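You operate a simulated robot arm through the tools that you are given. There is no shell and no other tool. Be economical: measure what you need, move in short steps, check, and stop when the job is done.

Carry out the task below with a simulated robot arm. There is one attempt and no reset: what you move stays moved.

## Task
Share out the jars on the long steel bench. At the end: the jar marked "1" from the long steel bench is on top of the brown carton (marked "PLUGS") on the long steel bench; the black sixteen amp fuse carrier (marked "16 A") stands where the white fuse carrier (marked "32 A") stood; the jar that says "3" from the long steel bench is in the steel drip tray; the white fuse carrier stands on top of the white smoke detector; whatever was shut is shut again. Leave all else as you found it, and nothing knocked over.

Only the result counts: the job must be done as asked and must still hold three seconds after the hand-in. Knocking over, shifting, dropping, spilling or breaking anything else fails it.

## Robot
A 7-joint arm with a two-finger parallel gripper, fixed in place. Base frame: the origin is at the foot of the arm, x ahead of it, y to its left, z up; the work surface is at about z = 0.8. Units: m, rad, N and s.
With the tool pointing down near the work surface it reaches from about 0.3 to 0.7 m from the base axis. Its first joint turns from -1.152 to 1.152 rad. Payload 1.57 kg.
Tool frame: the origin (TCP) lies between the finger pads and is the grasp point; the fingertips stand 0.03 m ahead of it; z points along the fingers, y is the line along which they close. Largest opening 0.11 m; finger width 0.024, thickness 0.012; the body of the gripper, 0.048 by 0.112 m, starts 0.078 m behind the TCP.
Orientation is told as [roll, pitch, yaw] about the base's x, y, z axes, in that order, counted from this pose: with the fingers straight down and closing along the base's y, the tool's x points along the base's -x, its y along +y and its z along -z.

## Interface
- The arm moves only by the tool play_rows. Its argument "steps" is a list of rows, each an object (a shift or turn left out is 0, a gripper value left out holds the last) with "travel": the shift along the base's x, y, z in cm, a list of three; "rotation": the turn, a rotation vector about the base's x, y, z in rad, a list of three; "claw": the finger opening in cm, from 0 to 11. In form: [{"travel": [tx, ty, tz], "rotation": [wx, wy, wz], "claw": claw}, ...]. A call has 1 to 10 rows; each row is the pose to reach, as a shift and turn from the pose commanded when the call began. Each row takes 0.2 s and may step no farther than 0.05 m and 0.15 rad from the row before; otherwise, or with a gripper value out of range, the whole call is refused. A pose out of reach is approached as far as the arm can. The call stops where the force on the tool passes 40 N (or 10 N more than at its start, if that is more) or the arm is blocked; 0.2 s more then pass. The fingers move at their own pace (about 0.108 m/s each) and stop on an object; they squeeze with about 27 N. The grip force told is the motor's: it shows also when the fingers shut on nothing. Time passes only in rows, and 0.2 s behind the last, so rows that repeat a pose let the fingers close. It gives the time, the measured TCP pose, the force on the tool (base axes), the opening and the grip force at its end, in the units of the frame above (readings bear some noise).
- Cameras (640 x 400 px; columns grow to the right, rows downward): "scene" is fixed at [0.1739, -0.4117, 1.3867]; the picture's right is [0.60, -0.80, 0.00], its down [-0.59, -0.44, -0.68] and it looks along [0.55, 0.41, -0.73] (base axes); focal length 214 px, centre (320, 200). "wrist" rides on the gripper at [0.07, 0.016, -0.141] in the tool frame; the picture's right is [-0.23, 0.97, 0.00], its down [-0.86, -0.20, -0.48] and it looks along [-0.47, -0.11, 0.88] (tool axes); focal length 222 px, centre (320, 200). There is no depth. A picture from a camera that has moved, and an enlarged one, comes with that camera's place and axes in the base frame and with its lens.
- snapshot(camera): a new picture of that camera. It takes no simulated time.
- close_up(camera, box): a new picture of the part [left, top, right, bottom] of that camera's present view, enlarged. It takes no simulated time.
- hand_in(): hands the job in; it is judged then, once.

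Work in short steps. Places have to be worked out from the pictures, the camera data and where the tool is seen: move nearer, look again, correct. Check each grasp and each placing, and mend what went wrong. You have 120 turns and 84 pictures in all, those below and enlarged ones among them. Open the gripper and draw the arm clear of the work before you hand the job in, unless the task says otherwise; then end with one line.

The tools are called after ">>>" as name(argument=value, ...) on one line, values as JSON. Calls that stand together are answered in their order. play_rows: Moves the arm, as the interface text tells. Its arguments: {"type":"object","properties":{"steps":{"type":"array"}},"required":["steps"]} The other tools are called the same way: snapshot (camera) takes a picture; close_up (camera, box) takes an enlarged picture of a part of a camera's view; hand_in () hands the job in.

At the start:

```text
time: 0.0
eef_pos: [0.3563, -0.0738, 1.1657]
orientation: [0.0, 0.0, 0.002]
wrist_force: [-0.4, -0.9, -0.7]
grip_width: 0.1099
grip_force: 0.1
```

scene: 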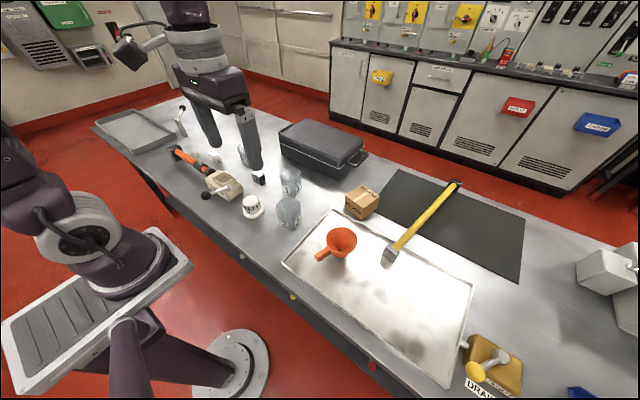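
wrist: 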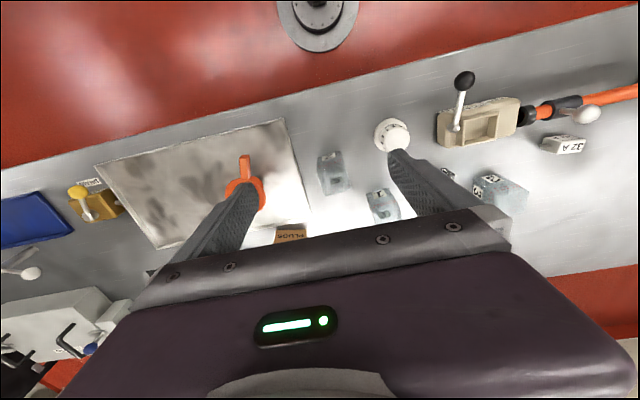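

I start by looking closer at the items around the bench.

>>> close_up(camera="scene", box=[160, 110, 400, 260])

>>> close_up(camera="wrist", box=[280, 60, 640, 260])

```text
2.67 times, centred on (280, 185) of scene
camera zoom: at [0.1739, -0.4117, 1.3867], right [0.6, -0.8, 0.0], down [-0.59, -0.44, -0.68], along [0.55, 0.41, -0.73], focal length 572 px, centre (427, 240)
```

zoom: 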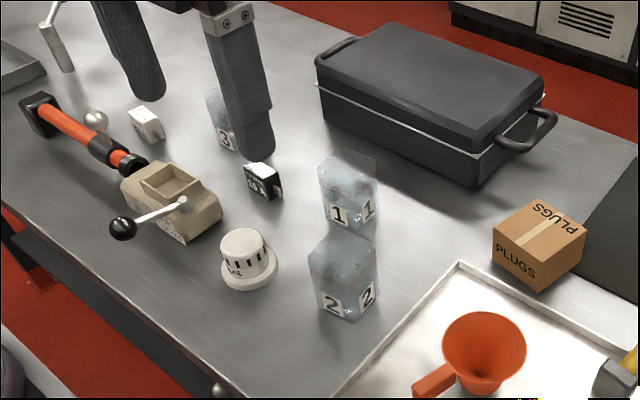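

```text
1.78 times, centred on (460, 160) of wrist
camera zoom: at [0.2868, -0.0566, 1.3071], right [0.23, 0.97, 0.0], down [0.86, -0.2, 0.48], along [0.47, -0.11, -0.88], focal length 395 px, centre (71, 271)
```

zoom: 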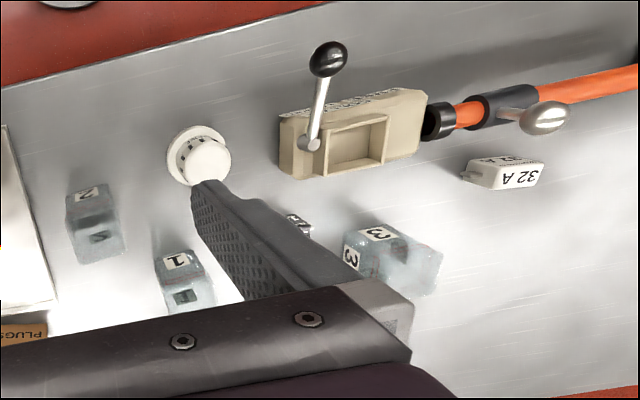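

The layout is clear: white fuse near (0.54, 0.45), black fuse near (0.55, 0.18), detector near (0.43, 0.07), jar 1 near (0.58, 0.03), jar 3 near (0.59, 0.31) and the carton near (0.635, -0.24). I'll move up high toward the white fuse for a better look.

>>> play_rows(steps=[{"travel": [0.6, 4.2, -0.8]}, {"travel": [1.2, 8.4, -1.6]}, {"travel": [1.8, 12.6, -2.4]}, {"travel": [2.4, 16.8, -3.2]}, {"travel": [3.0, 21, -4]}, {"travel": [3.6, 25.2, -4.8]}, {"travel": [4.2, 29.4, -5.6]}, {"travel": [4.8, 33.6, -6.4]}, {"travel": [5.4, 37.8, -7.2]}, {"travel": [6, 42, -8]}])

>>> snapshot(camera="wrist")

>>> snapshot(camera="scene")

```text
time: 2.2
eef_pos: [0.4158, 0.3439, 1.0844]
orientation: [0.001, -0.001, 0.0]
wrist_force: [0.6, -0.1, 0.0]
grip_width: 0.11
grip_force: 0.0
```

```text
79 pictures are left
camera wrist: at [0.3455, 0.3619, 1.2265], right [0.23, 0.97, 0.0], down [0.85, -0.2, 0.48], along [0.47, -0.11, -0.88], focal length 222 px, centre (320, 200)
```

wrist: 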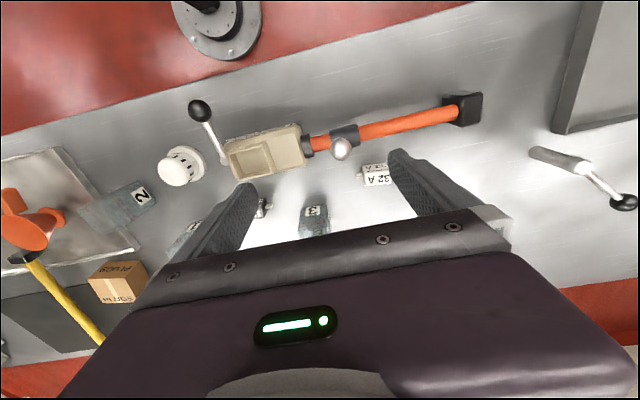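

```text
78 pictures are left
```

scene: 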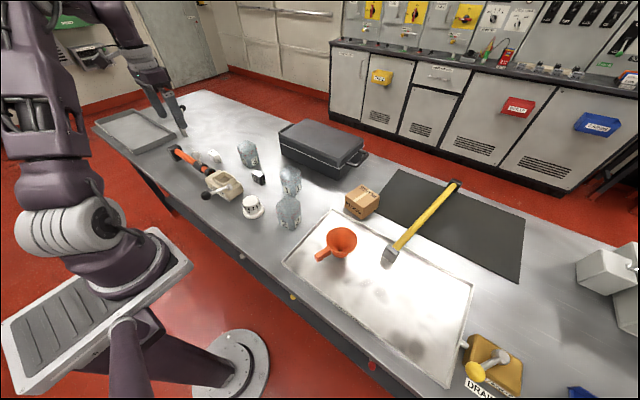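

The wrist camera sees the white fuse just between the fingers. I enlarge it from both cameras to get its pose.

>>> close_up(camera="wrist", box=[240, 110, 440, 235])

>>> close_up(camera="scene", box=[160, 125, 320, 225])

>>> close_up(camera="scene", box=[280, 170, 520, 320])

```text
3.20 times, centred on (340, 172) of wrist
camera zoom: at [0.3455, 0.3619, 1.2265], right [0.23, 0.97, 0.0], down [0.85, -0.2, 0.48], along [0.47, -0.11, -0.88], focal length 711 px, centre (256, 288)
```

zoom: 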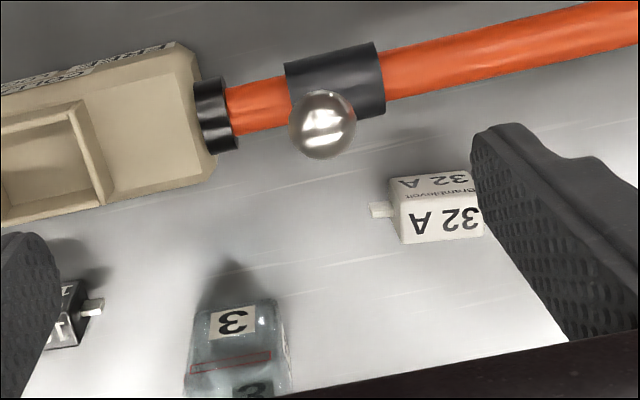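

```text
4.00 times, centred on (240, 175) of scene
camera zoom: at [0.1739, -0.4117, 1.3867], right [0.6, -0.8, 0.0], down [-0.59, -0.44, -0.68], along [0.55, 0.41, -0.73], focal length 858 px, centre (640, 300)
```

zoom: 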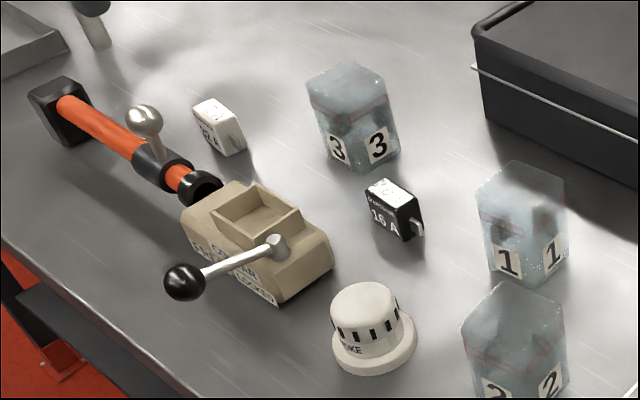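

```text
2.67 times, centred on (400, 245) of scene
camera zoom: at [0.1739, -0.4117, 1.3867], right [0.6, -0.8, 0.0], down [-0.59, -0.44, -0.68], along [0.55, 0.41, -0.73], focal length 572 px, centre (107, 80)
```

zoom: 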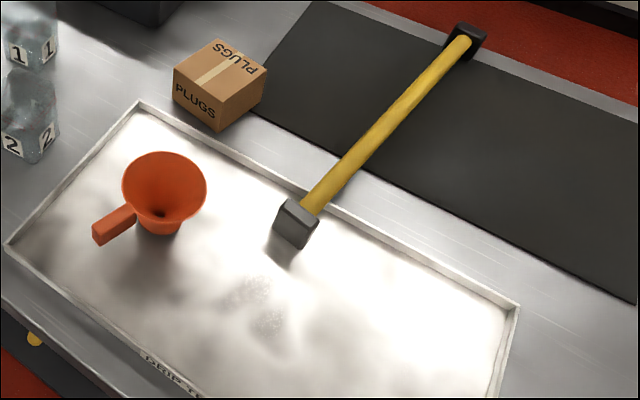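

The drip tray carries its name, so the jar 3 goal is clear. The white fuse stands at about (0.531, 0.428), 5 cm long along y and 2.4 cm thick along x, so I turn the tool ~90° and go above it.

>>> play_rows(steps=[{"travel": [1.1, 0.8, -0.6], "rotation": [0, 0, 0.145], "claw": 7}, {"travel": [2.3, 1.7, -1.2], "rotation": [0, 0, 0.29]}, {"travel": [3.4, 2.5, -1.8], "rotation": [0, 0, 0.435]}, {"travel": [4.6, 3.4, -2.4], "rotation": [0, 0, 0.58]}, {"travel": [5.7, 4.2, -3], "rotation": [0, 0, 0.725]}, {"travel": [6.9, 5, -3.6], "rotation": [0, 0, 0.87]}, {"travel": [8, 5.9, -4.2], "rotation": [0, 0, 1.015]}, {"travel": [9.2, 6.7, -4.8], "rotation": [0, 0, 1.16]}, {"travel": [10.3, 7.6, -5.4], "rotation": [0, 0, 1.305]}, {"travel": [11.5, 8.4, -6], "rotation": [0, 0, 1.45]}])

>>> play_rows(steps=[{"travel": [0, 0, -2], "rotation": [0, 0, 0.12]}, {"travel": [0, 0, -4], "rotation": [0, 0, 0.12]}])

>>> snapshot(camera="wrist")

>>> close_up(camera="scene", box=[100, 75, 300, 200])

```text
time: 4.4
eef_pos: [0.5099, 0.4114, 1.0181]
orientation: [0.0, 0.003, 1.452]
wrist_force: [-0.1, 0.4, 0.0]
grip_width: 0.0699
grip_force: 0.1
out of reach, approached as far as the arm can: row 8, 9, 10
```

```text
time: 5.0
eef_pos: [0.509, 0.4123, 0.9832]
orientation: [0.001, 0.002, 1.574]
wrist_force: [0.2, -0.1, 0.5]
grip_width: 0.0699
grip_force: 0.0
out of reach, approached as far as the arm can: row 2
```

```text
74 pictures are left
camera wrist: at [0.4926, 0.3443, 1.1248], right [-0.97, 0.22, 0.0], down [0.2, 0.86, 0.48], along [0.11, 0.47, -0.88], focal length 222 px, centre (320, 200)
```

wrist: 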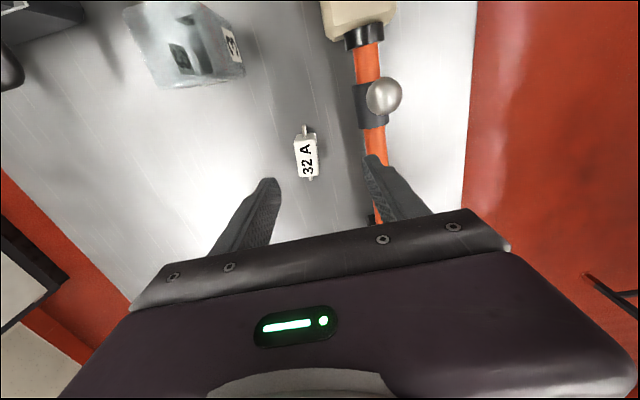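

```text
3.20 times, centred on (200, 138) of scene
camera zoom: at [0.1739, -0.4116, 1.3867], right [0.6, -0.8, 0.0], down [-0.59, -0.44, -0.68], along [0.55, 0.41, -0.73], focal length 686 px, centre (704, 400)
```

zoom: 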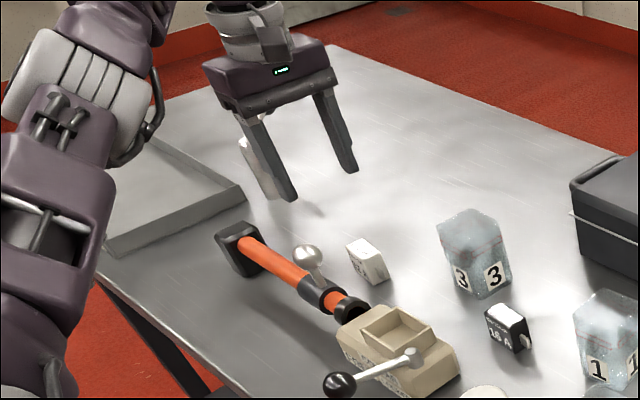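

The second view confirms the fuse at about (0.532, 0.428), its long axis turned about 6° clockwise. The arm was at its reach limit up high, so I lower it to gain reach and correct the yaw.

>>> play_rows(steps=[{"travel": [0, 0, -3], "rotation": [0, 0, -0.05]}, {"travel": [0, 0, -6], "rotation": [0, 0, -0.1]}, {"travel": [0, 0, -8], "rotation": [0, 0, -0.1]}])

>>> snapshot(camera="wrist")

```text
time: 5.8
eef_pos: [0.5083, 0.4118, 0.8978]
orientation: [-0.001, -0.002, 1.468]
wrist_force: [0.6, -0.7, -1.0]
grip_width: 0.0702
grip_force: 0.1
out of reach, approached as far as the arm can: row 1
```

```text
72 pictures are left
camera wrist: at [0.4857, 0.344, 1.0381], right [-0.95, 0.33, 0.0], down [0.29, 0.83, 0.48], along [0.16, 0.45, -0.88], focal length 222 px, centre (320, 200)
```

wrist: 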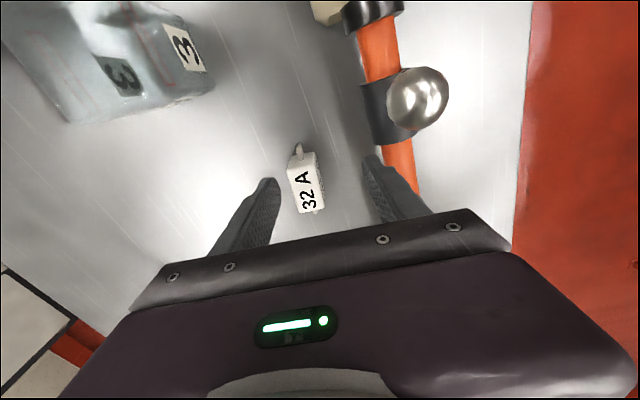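

The fuse remains at (0.532, 0.429), 2.3 cm ahead and 1.7 cm left of the tool. I shift over it and then descend.

>>> play_rows(steps=[{"travel": [1.2, 0.8, 0], "rotation": [0, 0, -0.05]}, {"travel": [2.4, 1.6, 0], "rotation": [0, 0, -0.05]}, {"travel": [2.4, 1.6, -2], "rotation": [0, 0, -0.05]}])

>>> snapshot(camera="wrist")

```text
time: 6.6
eef_pos: [0.5188, 0.4151, 0.8736]
orientation: [0.0, -0.001, 1.421]
wrist_force: [-0.3, -0.6, 0.4]
grip_width: 0.0701
grip_force: 0.0
out of reach, approached as far as the arm can: row 1, 2, 3
```

```text
71 pictures are left
camera wrist: at [0.4924, 0.3489, 1.0148], right [-0.93, 0.37, 0.0], down [0.33, 0.82, 0.48], along [0.18, 0.44, -0.88], focal length 222 px, centre (320, 200)
```

wrist: 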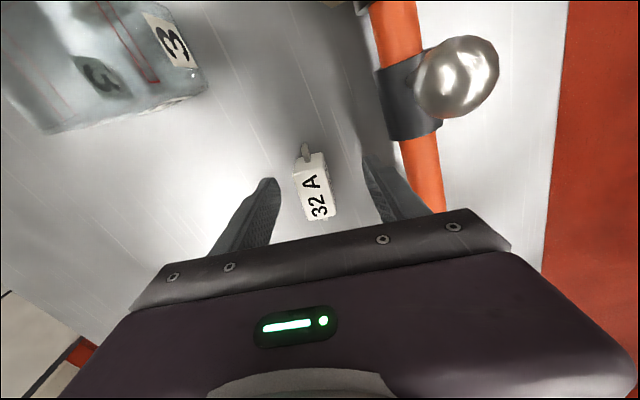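

Reach grows as I descend. The fuse (x 0.52–0.545) sits inside the open fingers, so I lower further while asking for the outward shift.

>>> play_rows(steps=[{"travel": [0, 0, -1.5]}, {"travel": [0, 0, -3.2]}, {"travel": [0.6, 0.6, -3.2]}, {"travel": [1.2, 1.2, -3.2]}])

>>> snapshot(camera="wrist")

```text
time: 7.6
eef_pos: [0.5179, 0.4121, 0.8407]
orientation: [0.001, 0.0, 1.418]
wrist_force: [0.9, 0.2, -0.5]
grip_width: 0.0699
grip_force: 0.1
out of reach, approached as far as the arm can: row 3, 4
```

```text
70 pictures are left
camera wrist: at [0.4912, 0.3462, 0.9831], right [-0.93, 0.37, 0.0], down [0.33, 0.82, 0.48], along [0.18, 0.44, -0.88], focal length 222 px, centre (320, 200)
```

wrist: 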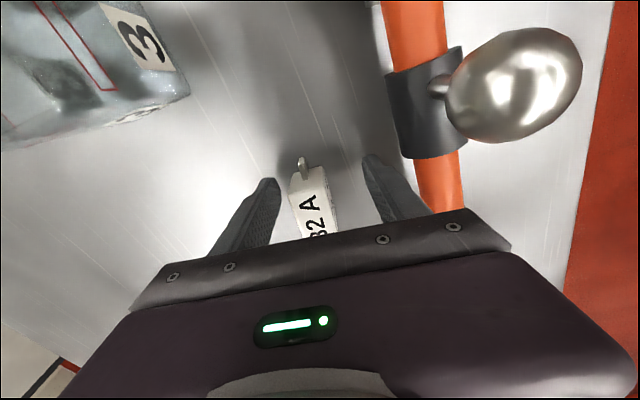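

Straight-down reach ends about 1.5 cm short. I tilt the tool 0.2 rad about its closing axis (the pads stay parallel to the fuse sides) to gain that reach, with the fingers astride the fuse.

>>> play_rows(steps=[{"travel": [0, 0, 0.2], "rotation": [0.1, -0.015, 0]}, {"travel": [0, 0, 0.2], "rotation": [0.2, -0.03, 0]}, {"travel": [0.7, 0.8, 0.2], "rotation": [0.2, -0.03, 0]}, {"travel": [1.35, 1.5, 0.1], "rotation": [0.2, -0.03, 0]}])

>>> snapshot(camera="wrist")

```text
time: 8.6
eef_pos: [0.5323, 0.4277, 0.8435]
orientation: [0.0, -0.203, 1.421]
wrist_force: [0.2, -0.2, -0.2]
grip_width: 0.0701
grip_force: 0.0
```

```text
69 pictures are left
camera wrist: at [0.5011, 0.3345, 0.9674], right [-0.93, 0.37, 0.05], down [0.31, 0.7, 0.64], along [0.2, 0.61, -0.77], focal length 222 px, centre (320, 200)
```

wrist: 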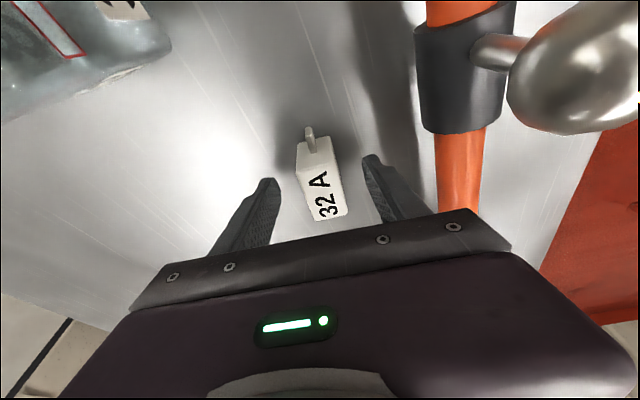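

The tool is centred over the fuse now. I close on it, then check before lifting.

>>> play_rows(steps=[{"claw": 3.2}, {"claw": 3.2}, {"claw": 1}, {"claw": 1}])

>>> snapshot(camera="wrist")

```text
time: 9.6
eef_pos: [0.5313, 0.4262, 0.8426]
orientation: [-0.001, -0.203, 1.42]
wrist_force: [0.1, -0.1, -0.2]
grip_width: 0.0277
grip_force: 27.3
```

```text
68 pictures are left
camera wrist: at [0.5012, 0.3344, 0.9674], right [-0.93, 0.37, 0.05], down [0.31, 0.7, 0.64], along [0.2, 0.61, -0.77], focal length 222 px, centre (320, 200)
```

wrist: 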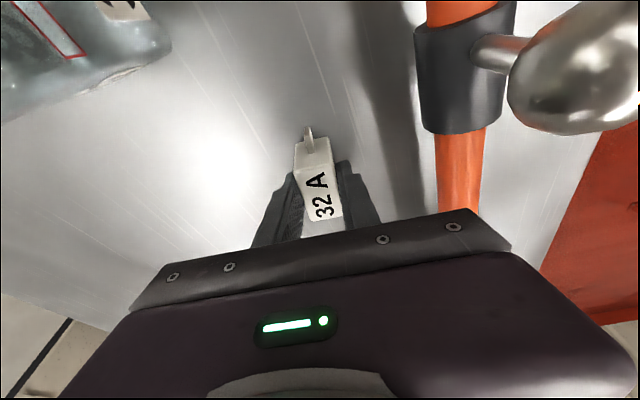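

Gripped at 2.8 cm with 27 N. I lift it straight up, then pull inward.

>>> play_rows(steps=[{"travel": [0, 0, 2]}, {"travel": [0, 0, 5]}, {"travel": [-0.5, -1, 9]}, {"travel": [-1.5, -4, 12]}, {"travel": [-2.5, -7.5, 15]}, {"travel": [-4, -12, 16]}])

>>> snapshot(camera="wrist")

>>> close_up(camera="scene", box=[100, 75, 340, 225])

```text
time: 11.0
eef_pos: [0.4902, 0.3073, 1.004]
orientation: [-0.001, -0.202, 1.42]
wrist_force: [0.1, -0.2, -1.6]
grip_width: 0.0275
grip_force: 27.0
```

```text
67 pictures are left
camera wrist: at [0.46, 0.2144, 1.1287], right [-0.93, 0.37, 0.05], down [0.31, 0.7, 0.64], along [0.2, 0.61, -0.77], focal length 222 px, centre (320, 200)
```

wrist: 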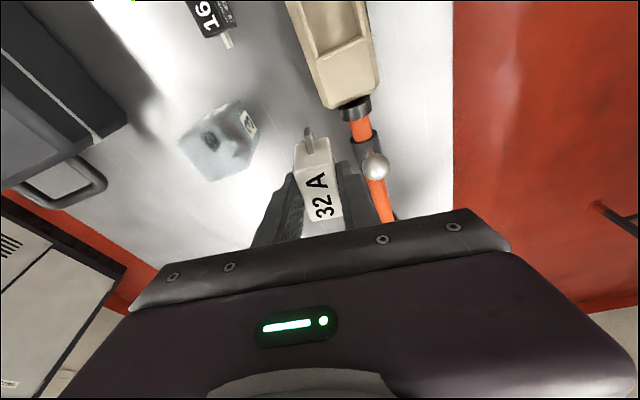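

```text
2.67 times, centred on (220, 150) of scene
camera zoom: at [0.174, -0.4116, 1.3866], right [0.6, -0.8, 0.0], down [-0.59, -0.44, -0.68], along [0.55, 0.41, -0.73], focal length 572 px, centre (587, 333)
```

zoom: 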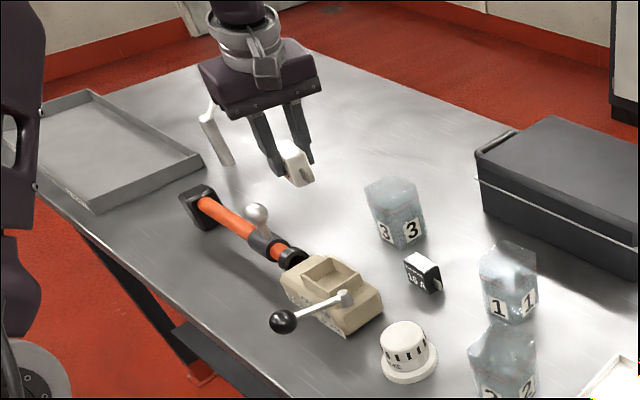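

The fuse is held well. I carry it toward the detector at height 1.0.

>>> play_rows(steps=[{"travel": [-1.2, -4, 0]}, {"travel": [-2.4, -8, 0]}, {"travel": [-3.6, -12, 0]}, {"travel": [-4.8, -16, 0]}, {"travel": [-6.2, -20, 0]}])

>>> snapshot(camera="wrist")

>>> close_up(camera="scene", box=[200, 125, 320, 225])

```text
time: 12.2
eef_pos: [0.4278, 0.1049, 1.0051]
orientation: [-0.003, -0.205, 1.421]
wrist_force: [0.4, 0.6, -0.5]
grip_width: 0.0277
grip_force: 27.2
```

```text
65 pictures are left
camera wrist: at [0.3973, 0.0122, 1.1291], right [-0.93, 0.37, 0.05], down [0.31, 0.7, 0.64], along [0.2, 0.61, -0.77], focal length 222 px, centre (320, 200)
```

wrist: 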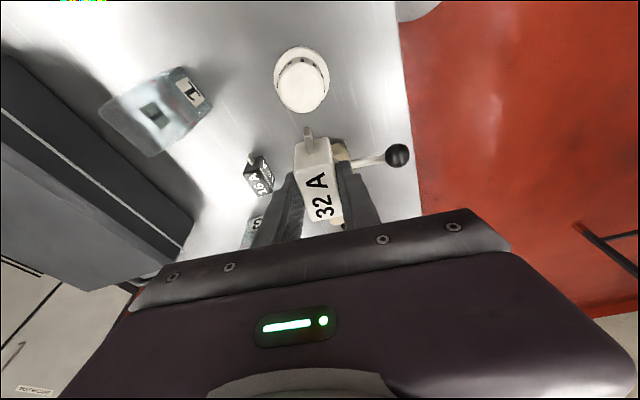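

```text
4.00 times, centred on (260, 175) of scene
camera zoom: at [0.174, -0.4116, 1.3866], right [0.6, -0.8, 0.0], down [-0.59, -0.44, -0.68], along [0.55, 0.41, -0.73], focal length 858 px, centre (560, 300)
```

zoom: 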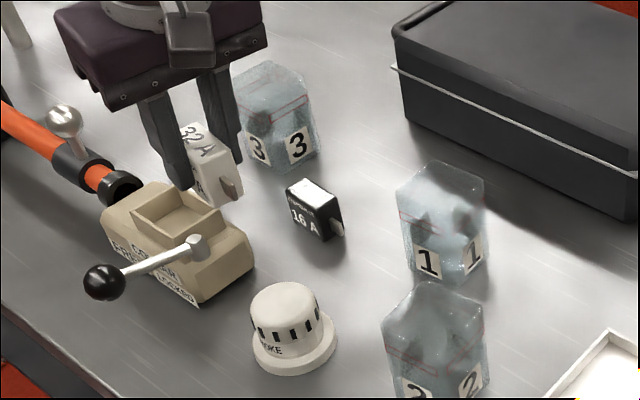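

Both views put the detector's top at about (0.429, 0.069), z ≈ 0.855. I move over it and go down to just above.

>>> play_rows(steps=[{"travel": [0.1, -3.6, 0]}, {"travel": [0.1, -3.6, -4]}, {"travel": [0.1, -3.6, -8.5]}])

>>> close_up(camera="wrist", box=[220, 80, 420, 240])

>>> close_up(camera="scene", box=[210, 145, 306, 235])

```text
time: 13.0
eef_pos: [0.4289, 0.0702, 0.9179]
orientation: [0.001, -0.203, 1.421]
wrist_force: [-0.3, 0.4, -1.3]
grip_width: 0.0275
grip_force: 27.2
```

```text
2.50 times, centred on (320, 160) of wrist
camera zoom: at [0.3981, -0.0228, 1.0427], right [-0.93, 0.37, 0.05], down [0.31, 0.7, 0.64], along [0.2, 0.61, -0.77], focal length 555 px, centre (320, 300)
```

zoom: 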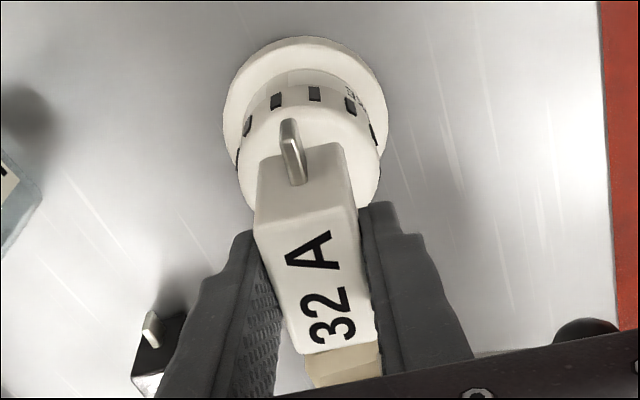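

```text
4.44 times, centred on (258, 190) of scene
camera zoom: at [0.1739, -0.4117, 1.3867], right [0.6, -0.8, 0.0], down [-0.59, -0.44, -0.68], along [0.55, 0.41, -0.73], focal length 953 px, centre (596, 244)
```

zoom: 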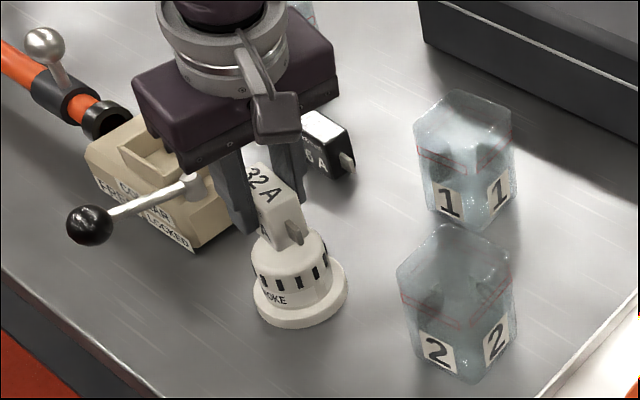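

Alignment looks good with roughly 2 cm to go. I descend gently and watch the force.

>>> play_rows(steps=[{"travel": [0, 0, -0.6]}, {"travel": [0, 0, -1.2]}, {"travel": [0, 0, -1.5]}])

>>> play_rows(steps=[{"travel": [0, 0, -0.2]}])

>>> close_up(camera="scene", box=[225, 155, 285, 225])

```text
time: 13.8
eef_pos: [0.4302, 0.0706, 0.9033]
orientation: [0.001, -0.202, 1.421]
wrist_force: [0.2, -0.3, -1.1]
grip_width: 0.0276
grip_force: 27.0
```

```text
time: 14.2
eef_pos: [0.4309, 0.0707, 0.9019]
orientation: [0.0, -0.201, 1.42]
wrist_force: [0.1, -0.5, -1.7]
grip_width: 0.0277
grip_force: 26.8
```

```text
5.71 times, centred on (255, 190) of scene
camera zoom: at [0.1739, -0.4117, 1.3867], right [0.6, -0.8, 0.0], down [-0.59, -0.44, -0.68], along [0.55, 0.41, -0.73], focal length 1226 px, centre (691, 257)
```

zoom: 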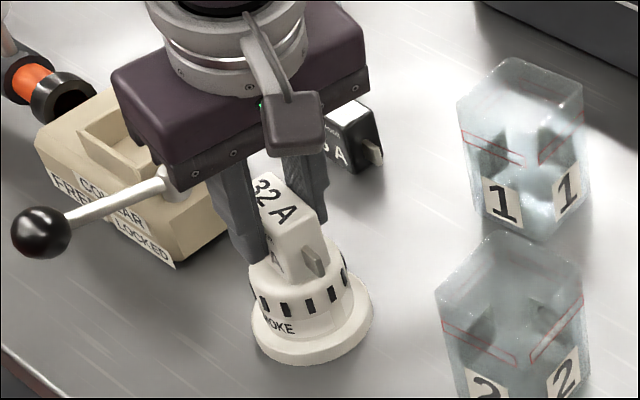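

No contact yet at z = 0.902. I continue down in 2 mm steps.

>>> play_rows(steps=[{"travel": [0, 0, -0.2]}, {"travel": [0, 0, -0.3]}])

>>> play_rows(steps=[{"travel": [0, 0, -0.2]}, {"travel": [0, 0, -0.2]}])

>>> close_up(camera="wrist", box=[240, 80, 400, 230])

```text
time: 14.8
eef_pos: [0.4306, 0.0713, 0.8974]
orientation: [-0.001, -0.202, 1.417]
wrist_force: [-2.3, -3.7, 22.5]
grip_width: 0.0279
grip_force: 26.8
```

```text
time: 15.4
eef_pos: [0.4312, 0.0719, 0.8954]
orientation: [-0.002, -0.205, 1.421]
wrist_force: [2.9, 0.6, 22.1]
grip_width: 0.0277
grip_force: 27.2
```

```text
2.67 times, centred on (320, 155) of wrist
camera zoom: at [0.3999, -0.0216, 1.0203], right [-0.93, 0.37, 0.04], down [0.31, 0.7, 0.64], along [0.2, 0.61, -0.77], focal length 592 px, centre (320, 320)
```

zoom: 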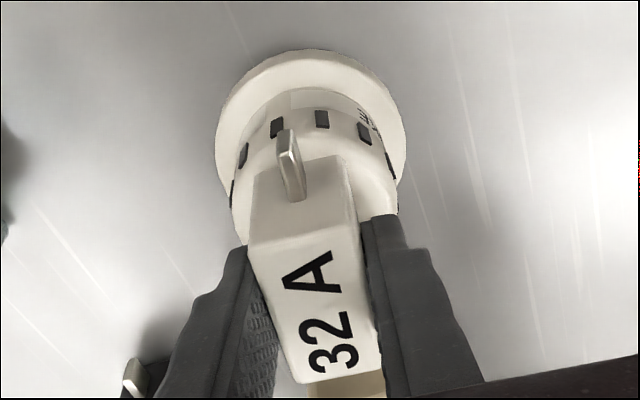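

Contact is made (22 N), and the ring measurement puts the detector at (0.429, 0.072), with the fuse centred on it. I ease off the pressure and open.

>>> play_rows(steps=[{"travel": [0, 0, 0.25]}, {"travel": [0, 0, 0.25], "claw": 3.4}, {"travel": [0, 0, 0.25], "claw": 5}, {"travel": [0, 0, 0.25], "claw": 5.5}])

>>> close_up(camera="wrist", box=[220, 80, 420, 240])

>>> close_up(camera="scene", box=[225, 155, 285, 225])

```text
time: 16.4
eef_pos: [0.4312, 0.0703, 0.8983]
orientation: [0.0, -0.203, 1.422]
wrist_force: [0.6, 0.1, 0.0]
grip_width: 0.0551
grip_force: 0.0
```

```text
2.50 times, centred on (320, 160) of wrist
camera zoom: at [0.3998, -0.0216, 1.0227], right [-0.93, 0.37, 0.05], down [0.31, 0.7, 0.64], along [0.2, 0.61, -0.77], focal length 555 px, centre (320, 300)
```

zoom: 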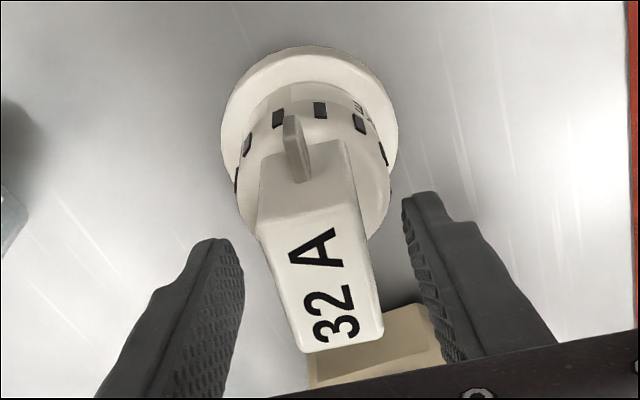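

```text
5.71 times, centred on (255, 190) of scene
camera zoom: at [0.1739, -0.4117, 1.3867], right [0.6, -0.8, 0.0], down [-0.59, -0.44, -0.68], along [0.55, 0.41, -0.73], focal length 1226 px, centre (691, 257)
```

zoom: 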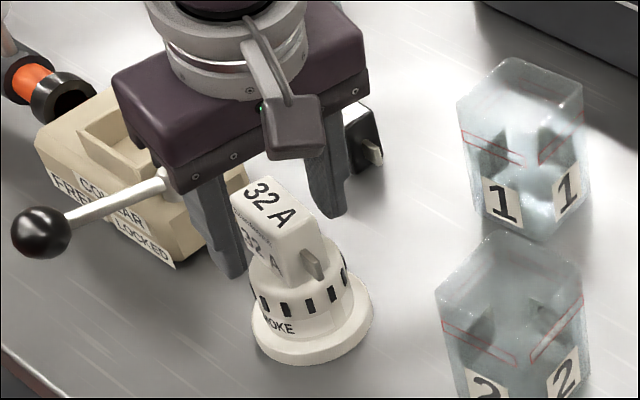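

The white fuse stands stably on the detector. I rise clear and move toward the black fuse.

>>> play_rows(steps=[{"travel": [0, 0, 3]}, {"travel": [0, 0, 7]}, {"travel": [0, 0, 11], "claw": 7}, {"travel": [3.5, 3.5, 11]}, {"travel": [7, 7, 10]}, {"travel": [11, 10, 9]}])

>>> snapshot(camera="wrist")

>>> close_up(camera="scene", box=[220, 125, 320, 225])

```text
refused: row 5 steps farther than a row can; nothing moved
```

```text
57 pictures are left
camera wrist: at [0.3998, -0.0216, 1.0227], right [-0.93, 0.37, 0.05], down [0.31, 0.7, 0.64], along [0.2, 0.61, -0.77], focal length 222 px, centre (320, 200)
```

wrist: 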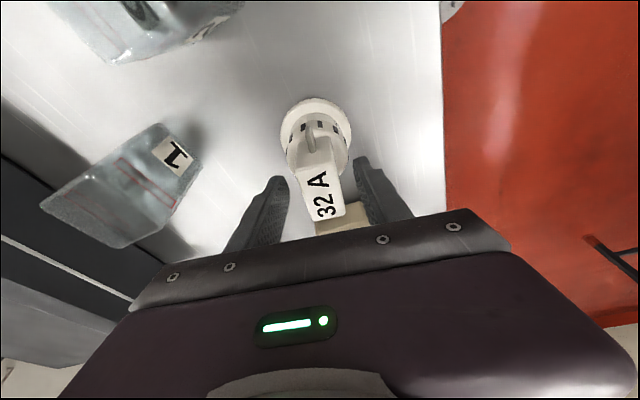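

```text
4.00 times, centred on (270, 175) of scene
camera zoom: at [0.1739, -0.4117, 1.3867], right [0.6, -0.8, 0.0], down [-0.59, -0.44, -0.68], along [0.55, 0.41, -0.73], focal length 858 px, centre (520, 300)
```

zoom: 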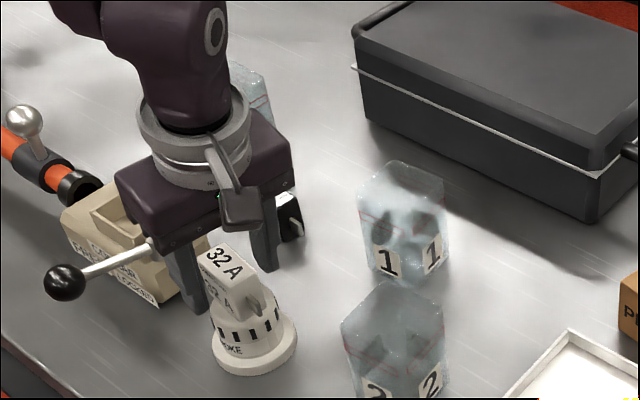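

One row was too long, so nothing moved; I resend with shorter steps.

>>> play_rows(steps=[{"travel": [0, 0, 3]}, {"travel": [0, 0, 7]}, {"travel": [0, 0, 11], "claw": 7}, {"travel": [3, 3, 11]}, {"travel": [6, 6, 11]}, {"travel": [9, 8.5, 10]}, {"travel": [11, 10, 9]}])

>>> snapshot(camera="wrist")

>>> close_up(camera="scene", box=[220, 125, 320, 225])

```text
time: 18.0
eef_pos: [0.5395, 0.1707, 0.9888]
orientation: [-0.001, -0.201, 1.418]
wrist_force: [0.1, -0.5, -0.1]
grip_width: 0.07
grip_force: 0.0
```

```text
55 pictures are left
camera wrist: at [0.5099, 0.078, 1.1128], right [-0.93, 0.37, 0.05], down [0.31, 0.7, 0.64], along [0.2, 0.61, -0.77], focal length 222 px, centre (320, 200)
```

wrist: 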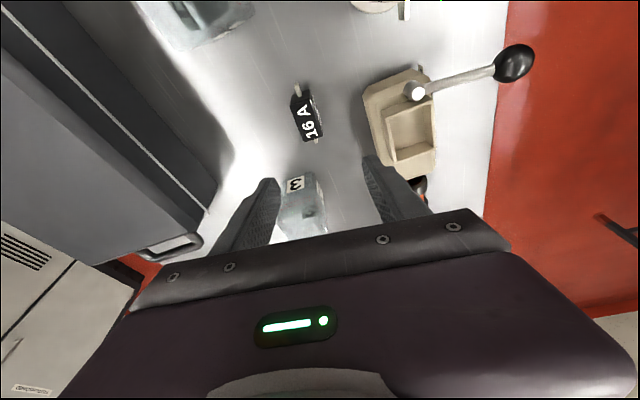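

```text
4.00 times, centred on (270, 175) of scene
camera zoom: at [0.1739, -0.4116, 1.3867], right [0.6, -0.8, 0.0], down [-0.59, -0.44, -0.68], along [0.55, 0.41, -0.73], focal length 858 px, centre (520, 300)
```

zoom: 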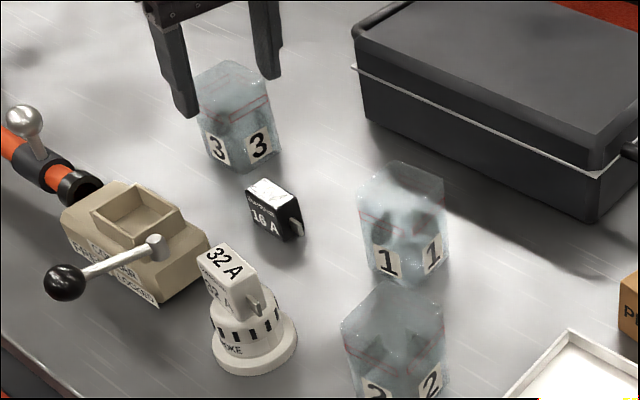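

The white fuse still stands. The black fuse sits at (0.548, 0.170) with its axis nearly along y, so I turn +0.13 rad and descend over it.

>>> play_rows(steps=[{"travel": [0.8, 0, -2], "rotation": [0, 0, 0.13]}, {"travel": [0.8, 0, -5.5], "rotation": [0, 0, 0.13]}, {"travel": [0.8, 0, -8.5], "rotation": [0, 0, 0.13]}])

>>> snapshot(camera="wrist")

```text
time: 18.8
eef_pos: [0.5478, 0.1719, 0.9025]
orientation: [0.0, -0.204, 1.55]
wrist_force: [0.3, 0.4, -1.1]
grip_width: 0.07
grip_force: 0.0
```

```text
53 pictures are left
camera wrist: at [0.53, 0.0761, 1.0263], right [-0.97, 0.24, 0.05], down [0.21, 0.74, 0.64], along [0.12, 0.63, -0.77], focal length 222 px, centre (320, 200)
```

wrist: 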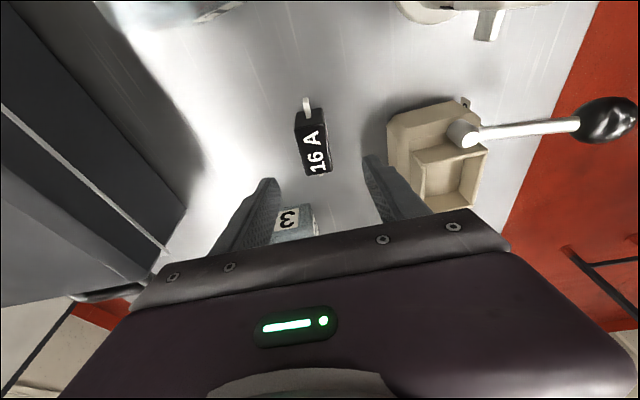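

Centred on the fuse at (0.549, 0.170). I descend astride it.

>>> play_rows(steps=[{"travel": [0.1, -0.1, -2], "rotation": [0, 0, -0.04]}, {"travel": [0.1, -0.1, -4], "rotation": [0, 0, -0.04]}, {"travel": [0.1, -0.1, -5.9], "rotation": [0, 0, -0.04]}])

>>> snapshot(camera="wrist")

```text
time: 19.6
eef_pos: [0.5504, 0.1705, 0.8442]
orientation: [0.0, -0.203, 1.51]
wrist_force: [-0.2, 0.1, -0.3]
grip_width: 0.07
grip_force: 0.0
```

```text
52 pictures are left
camera wrist: at [0.5278, 0.0747, 0.968], right [-0.96, 0.28, 0.05], down [0.24, 0.73, 0.64], along [0.15, 0.62, -0.77], focal length 222 px, centre (320, 200)
```

wrist: 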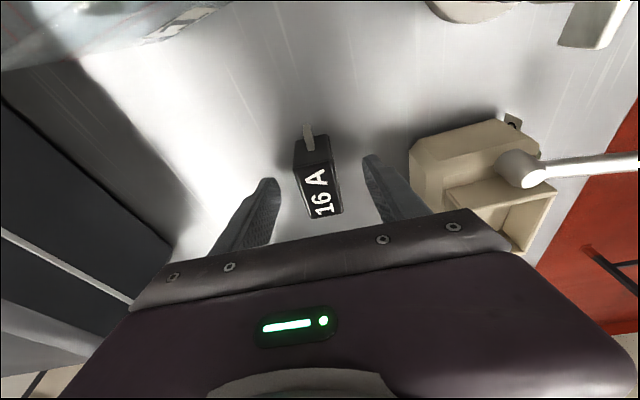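

The picture matches the white-fuse grasp nearly exactly. I close and lift slightly.

>>> play_rows(steps=[{"claw": 3.2}, {"claw": 3.2}, {"claw": 1}, {"claw": 1}])

>>> close_up(camera="wrist", box=[220, 80, 420, 240])

```text
time: 20.6
eef_pos: [0.5507, 0.1701, 0.8442]
orientation: [-0.001, -0.204, 1.509]
wrist_force: [-0.9, -0.3, -0.1]
grip_width: 0.0274
grip_force: 27.3
```

```text
2.50 times, centred on (320, 160) of wrist
camera zoom: at [0.5278, 0.0748, 0.9683], right [-0.96, 0.28, 0.05], down [0.24, 0.73, 0.64], along [0.15, 0.62, -0.77], focal length 555 px, centre (320, 300)
```

zoom: 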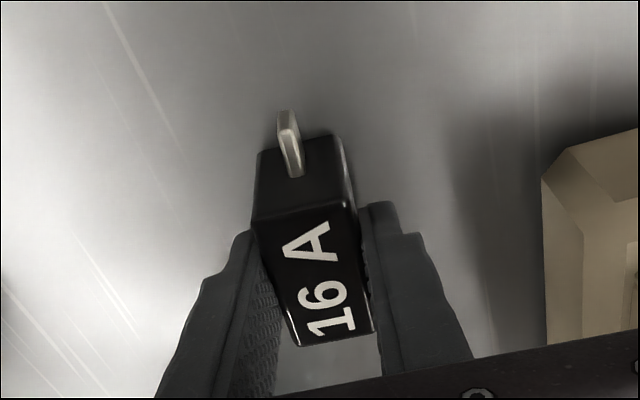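

Same grip geometry as the white one had (2.7 cm). I lift and carry it toward the vacated spot.

>>> play_rows(steps=[{"travel": [0, 0, 3]}, {"travel": [0, 0, 7.5]}, {"travel": [-0.5, 0, 12]}, {"travel": [-1, 4, 13], "rotation": [0, 0, -0.03]}, {"travel": [-1.2, 8.5, 13], "rotation": [0, 0, -0.09]}, {"travel": [-1.5, 13, 13], "rotation": [0, 0, -0.09]}, {"travel": [-1.9, 17.5, 13], "rotation": [0, 0, -0.09]}, {"travel": [-1.9, 21.5, 11], "rotation": [0, 0, -0.09]}, {"travel": [-1.9, 24, 8.5], "rotation": [0, 0, -0.09]}])

>>> snapshot(camera="wrist")

```text
time: 22.6
eef_pos: [0.5309, 0.4121, 0.9272]
orientation: [0.001, -0.202, 1.419]
wrist_force: [0.6, -0.3, -2.2]
grip_width: 0.0276
grip_force: 26.9
```

```text
50 pictures are left
camera wrist: at [0.4992, 0.3191, 1.0517], right [-0.93, 0.37, 0.05], down [0.31, 0.7, 0.64], along [0.2, 0.61, -0.77], focal length 222 px, centre (320, 200)
```

wrist: 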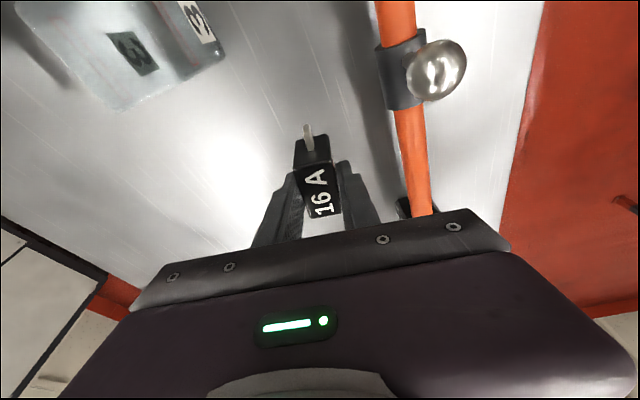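

Holding steady. I go to the spot and down to a few millimetres above the bench.

>>> play_rows(steps=[{"travel": [0, 1.0, -2.5]}, {"travel": [0, 1.6, -5]}, {"travel": [0, 1.6, -7.3]}])

>>> play_rows(steps=[{"travel": [0, 0, -0.4]}, {"travel": [0, 0, -0.8]}])

```text
time: 23.4
eef_pos: [0.5316, 0.427, 0.8559]
orientation: [0.0, -0.201, 1.421]
wrist_force: [-0.3, -0.9, -1.2]
grip_width: 0.0274
grip_force: 27.1
```

```text
time: 24.0
eef_pos: [0.5312, 0.4264, 0.8474]
orientation: [0.001, -0.203, 1.421]
wrist_force: [0.6, 0.2, -1.4]
grip_width: 0.0274
grip_force: 26.9
```

About 3 mm remain; I go the last bit down until contact.

>>> play_rows(steps=[{"travel": [0, 0, -0.2]}, {"travel": [0, 0, -0.4]}])

```text
time: 24.6
eef_pos: [0.531, 0.4278, 0.8439]
orientation: [0.0, -0.202, 1.422]
wrist_force: [-0.2, 0.2, -1.2]
grip_width: 0.0276
grip_force: 27.3
```

>>> play_rows(steps=[{"travel": [0, 0, -0.15]}, {"travel": [0, 0, -0.15]}])

```text
time: 25.2
eef_pos: [0.5312, 0.4268, 0.8442]
orientation: [-0.002, -0.203, 1.422]
wrist_force: [-1.7, -2.1, 13.7]
grip_width: 0.0275
grip_force: 27.2
```

Contact with the bench (14 N) at the same height it was grasped. I ease off, release, and check.

>>> play_rows(steps=[{"travel": [0, 0, 0.1]}, {"travel": [0, 0, 0.1], "claw": 3.4}, {"travel": [0, 0, 0.1], "claw": 5}, {"travel": [0, 0, 0.1], "claw": 6}])

>>> play_rows(steps=[{"travel": [0, 0, 3]}, {"travel": [0, -0.5, 7]}, {"travel": [-1, -3, 11]}, {"travel": [-2, -6.5, 14]}])

>>> snapshot(camera="wrist")

>>> close_up(camera="scene", box=[160, 125, 320, 225])

```text
time: 26.2
eef_pos: [0.5312, 0.4262, 0.8433]
orientation: [0.0, -0.203, 1.42]
wrist_force: [0.7, 0.0, 0.3]
grip_width: 0.0599
grip_force: 0.0
```

```text
time: 27.2
eef_pos: [0.5105, 0.3606, 0.9812]
orientation: [0.002, -0.203, 1.42]
wrist_force: [-0.8, 0.1, 0.9]
grip_width: 0.0598
grip_force: 0.0
```

```text
49 pictures are left
camera wrist: at [0.48, 0.2679, 1.1054], right [-0.93, 0.37, 0.05], down [0.31, 0.7, 0.64], along [0.2, 0.61, -0.77], focal length 222 px, centre (320, 200)
```

wrist: 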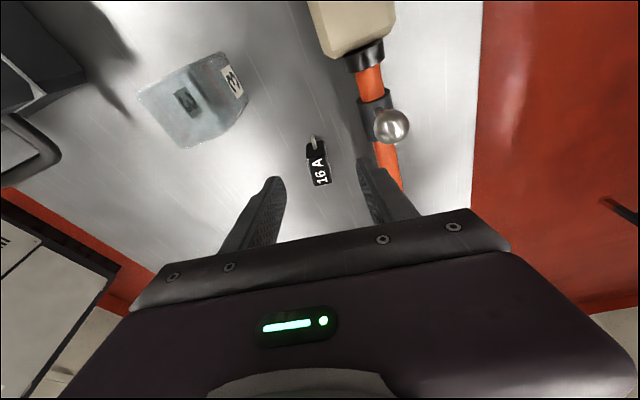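

```text
4.00 times, centred on (240, 175) of scene
camera zoom: at [0.1739, -0.4116, 1.3866], right [0.6, -0.8, 0.0], down [-0.59, -0.44, -0.68], along [0.55, 0.41, -0.73], focal length 858 px, centre (640, 300)
```

zoom: 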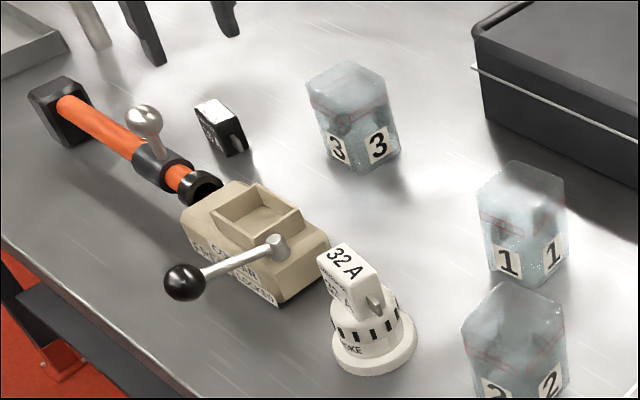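

The black fuse is standing where the white one was. Now jar 3: I take close-ups to get its shape and orientation.

>>> close_up(camera="wrist", box=[120, 30, 270, 170])

>>> close_up(camera="scene", box=[220, 130, 310, 235])

```text
2.86 times, centred on (195, 100) of wrist
camera zoom: at [0.48, 0.2679, 1.1054], right [-0.93, 0.37, 0.05], down [0.31, 0.7, 0.64], along [0.2, 0.61, -0.77], focal length 635 px, centre (677, 486)
```

zoom: 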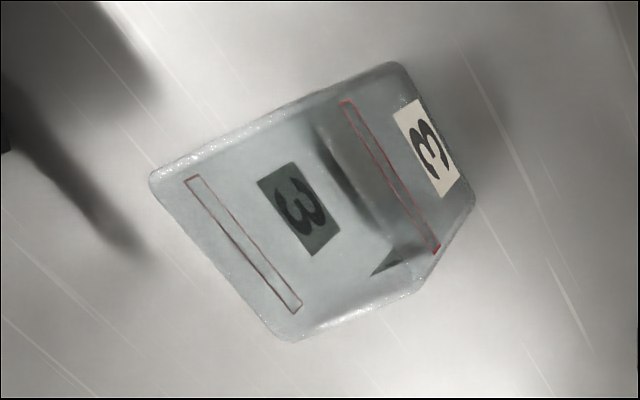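

```text
3.81 times, centred on (265, 182) of scene
camera zoom: at [0.1739, -0.4116, 1.3866], right [0.6, -0.8, 0.0], down [-0.59, -0.44, -0.68], along [0.55, 0.41, -0.73], focal length 817 px, centre (530, 267)
```

zoom: 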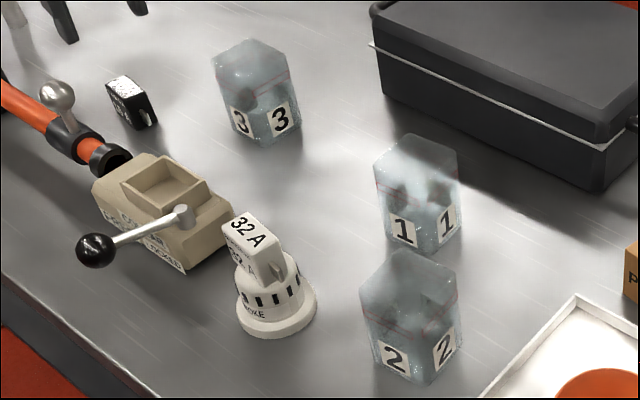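

Jar 3 is a 5.3 cm square jar about 9.5 cm tall, centred near (0.608, 0.293) and aligned to the axes. I turn the tool back to yaw 0, where the existing tilt will reach outward in x, and move above it.

>>> play_rows(steps=[{"travel": [0, -1, 1], "rotation": [0, 0, -0.142]}, {"travel": [0, -2, 2], "rotation": [0, 0, -0.284]}, {"travel": [0.5, -3, 2], "rotation": [0, 0, -0.426]}, {"travel": [1, -4, 2], "rotation": [0, 0, -0.568]}, {"travel": [1.5, -5, 2], "rotation": [0, 0, -0.71]}, {"travel": [2, -6, 2], "rotation": [0, 0, -0.852]}, {"travel": [3, -6.6, 2], "rotation": [0, 0, -0.994]}, {"travel": [4, -6.6, 2], "rotation": [0, 0, -1.136], "claw": 9.5}, {"travel": [4.5, -6.6, 2], "rotation": [0, 0, -1.278]}, {"travel": [5, -6.6, 2], "rotation": [0, 0, -1.42]}])

>>> snapshot(camera="wrist")

```text
time: 29.4
eef_pos: [0.56, 0.2965, 1.0047]
orientation: [-0.001, -0.203, -0.002]
wrist_force: [-0.3, 0.3, -0.1]
grip_width: 0.095
grip_force: 0.0
```

```text
45 pictures are left
camera wrist: at [0.4636, 0.3125, 1.1281], right [0.23, 0.97, 0.05], down [0.74, -0.2, 0.64], along [0.63, -0.11, -0.77], focal length 222 px, centre (320, 200)
```

wrist: 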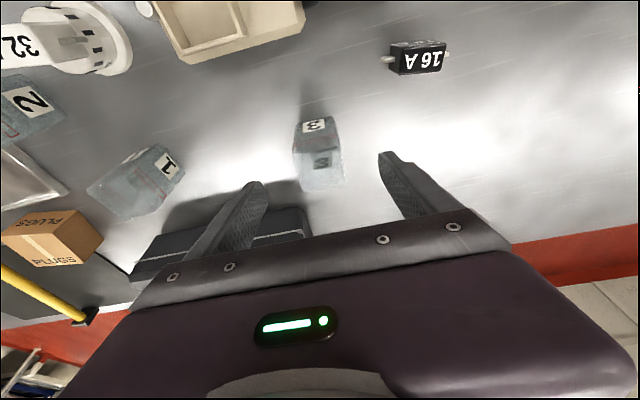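

Jar 3 is between the fingers in view. I enlarge to fix its centre and yaw.

>>> close_up(camera="wrist", box=[270, 95, 380, 205])

```text
3.64 times, centred on (325, 150) of wrist
camera zoom: at [0.4636, 0.3125, 1.1281], right [0.23, 0.97, 0.05], down [0.74, -0.2, 0.64], along [0.63, -0.11, -0.77], focal length 808 px, centre (302, 382)
```

zoom: 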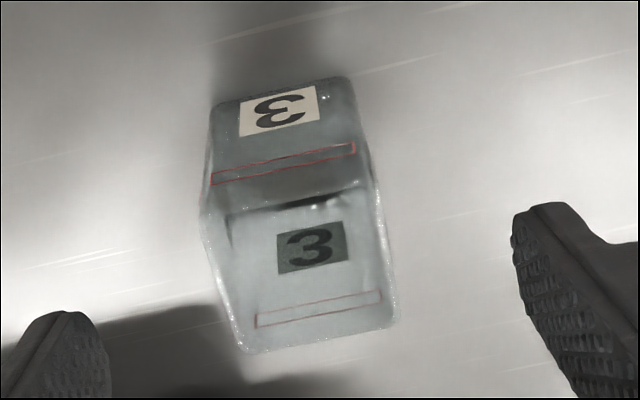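

Jar 3: centre (0.6085, 0.291), 5.6 cm wide, top z ≈ 0.897, yaw about -0.06. I move over it and come down partway.

>>> play_rows(steps=[{"travel": [2.4, -0.5, -2.5], "rotation": [0, 0, -0.06]}, {"travel": [4.8, -0.5, -5], "rotation": [0, 0, -0.06]}, {"travel": [4.8, -0.5, -8], "rotation": [0, 0, -0.06]}])

>>> snapshot(camera="wrist")

```text
time: 30.2
eef_pos: [0.6083, 0.2886, 0.9225]
orientation: [0.0, -0.202, -0.061]
wrist_force: [-0.4, 0.2, -0.9]
grip_width: 0.0952
grip_force: 0.0
```

```text
43 pictures are left
camera wrist: at [0.513, 0.3116, 1.0466], right [0.28, 0.96, 0.05], down [0.73, -0.24, 0.64], along [0.63, -0.15, -0.77], focal length 222 px, centre (320, 200)
```

wrist: 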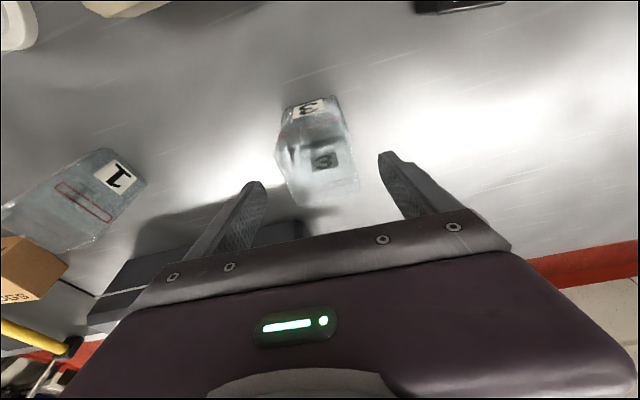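

Well centred and reachable. I descend to grip height.

>>> play_rows(steps=[{"travel": [0, 0.1, -2]}, {"travel": [0, 0.1, -4]}, {"travel": [0, 0.1, -6]}])

>>> snapshot(camera="wrist")

```text
time: 31.0
eef_pos: [0.6091, 0.2909, 0.8624]
orientation: [-0.001, -0.201, -0.059]
wrist_force: [0.2, -0.1, -0.3]
grip_width: 0.0951
grip_force: 0.0
```

```text
42 pictures are left
camera wrist: at [0.5126, 0.3129, 0.9872], right [0.28, 0.96, 0.05], down [0.73, -0.24, 0.64], along [0.63, -0.15, -0.77], focal length 222 px, centre (320, 200)
```

wrist: 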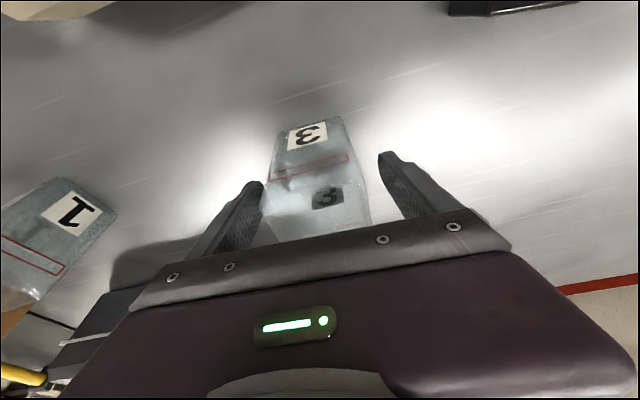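

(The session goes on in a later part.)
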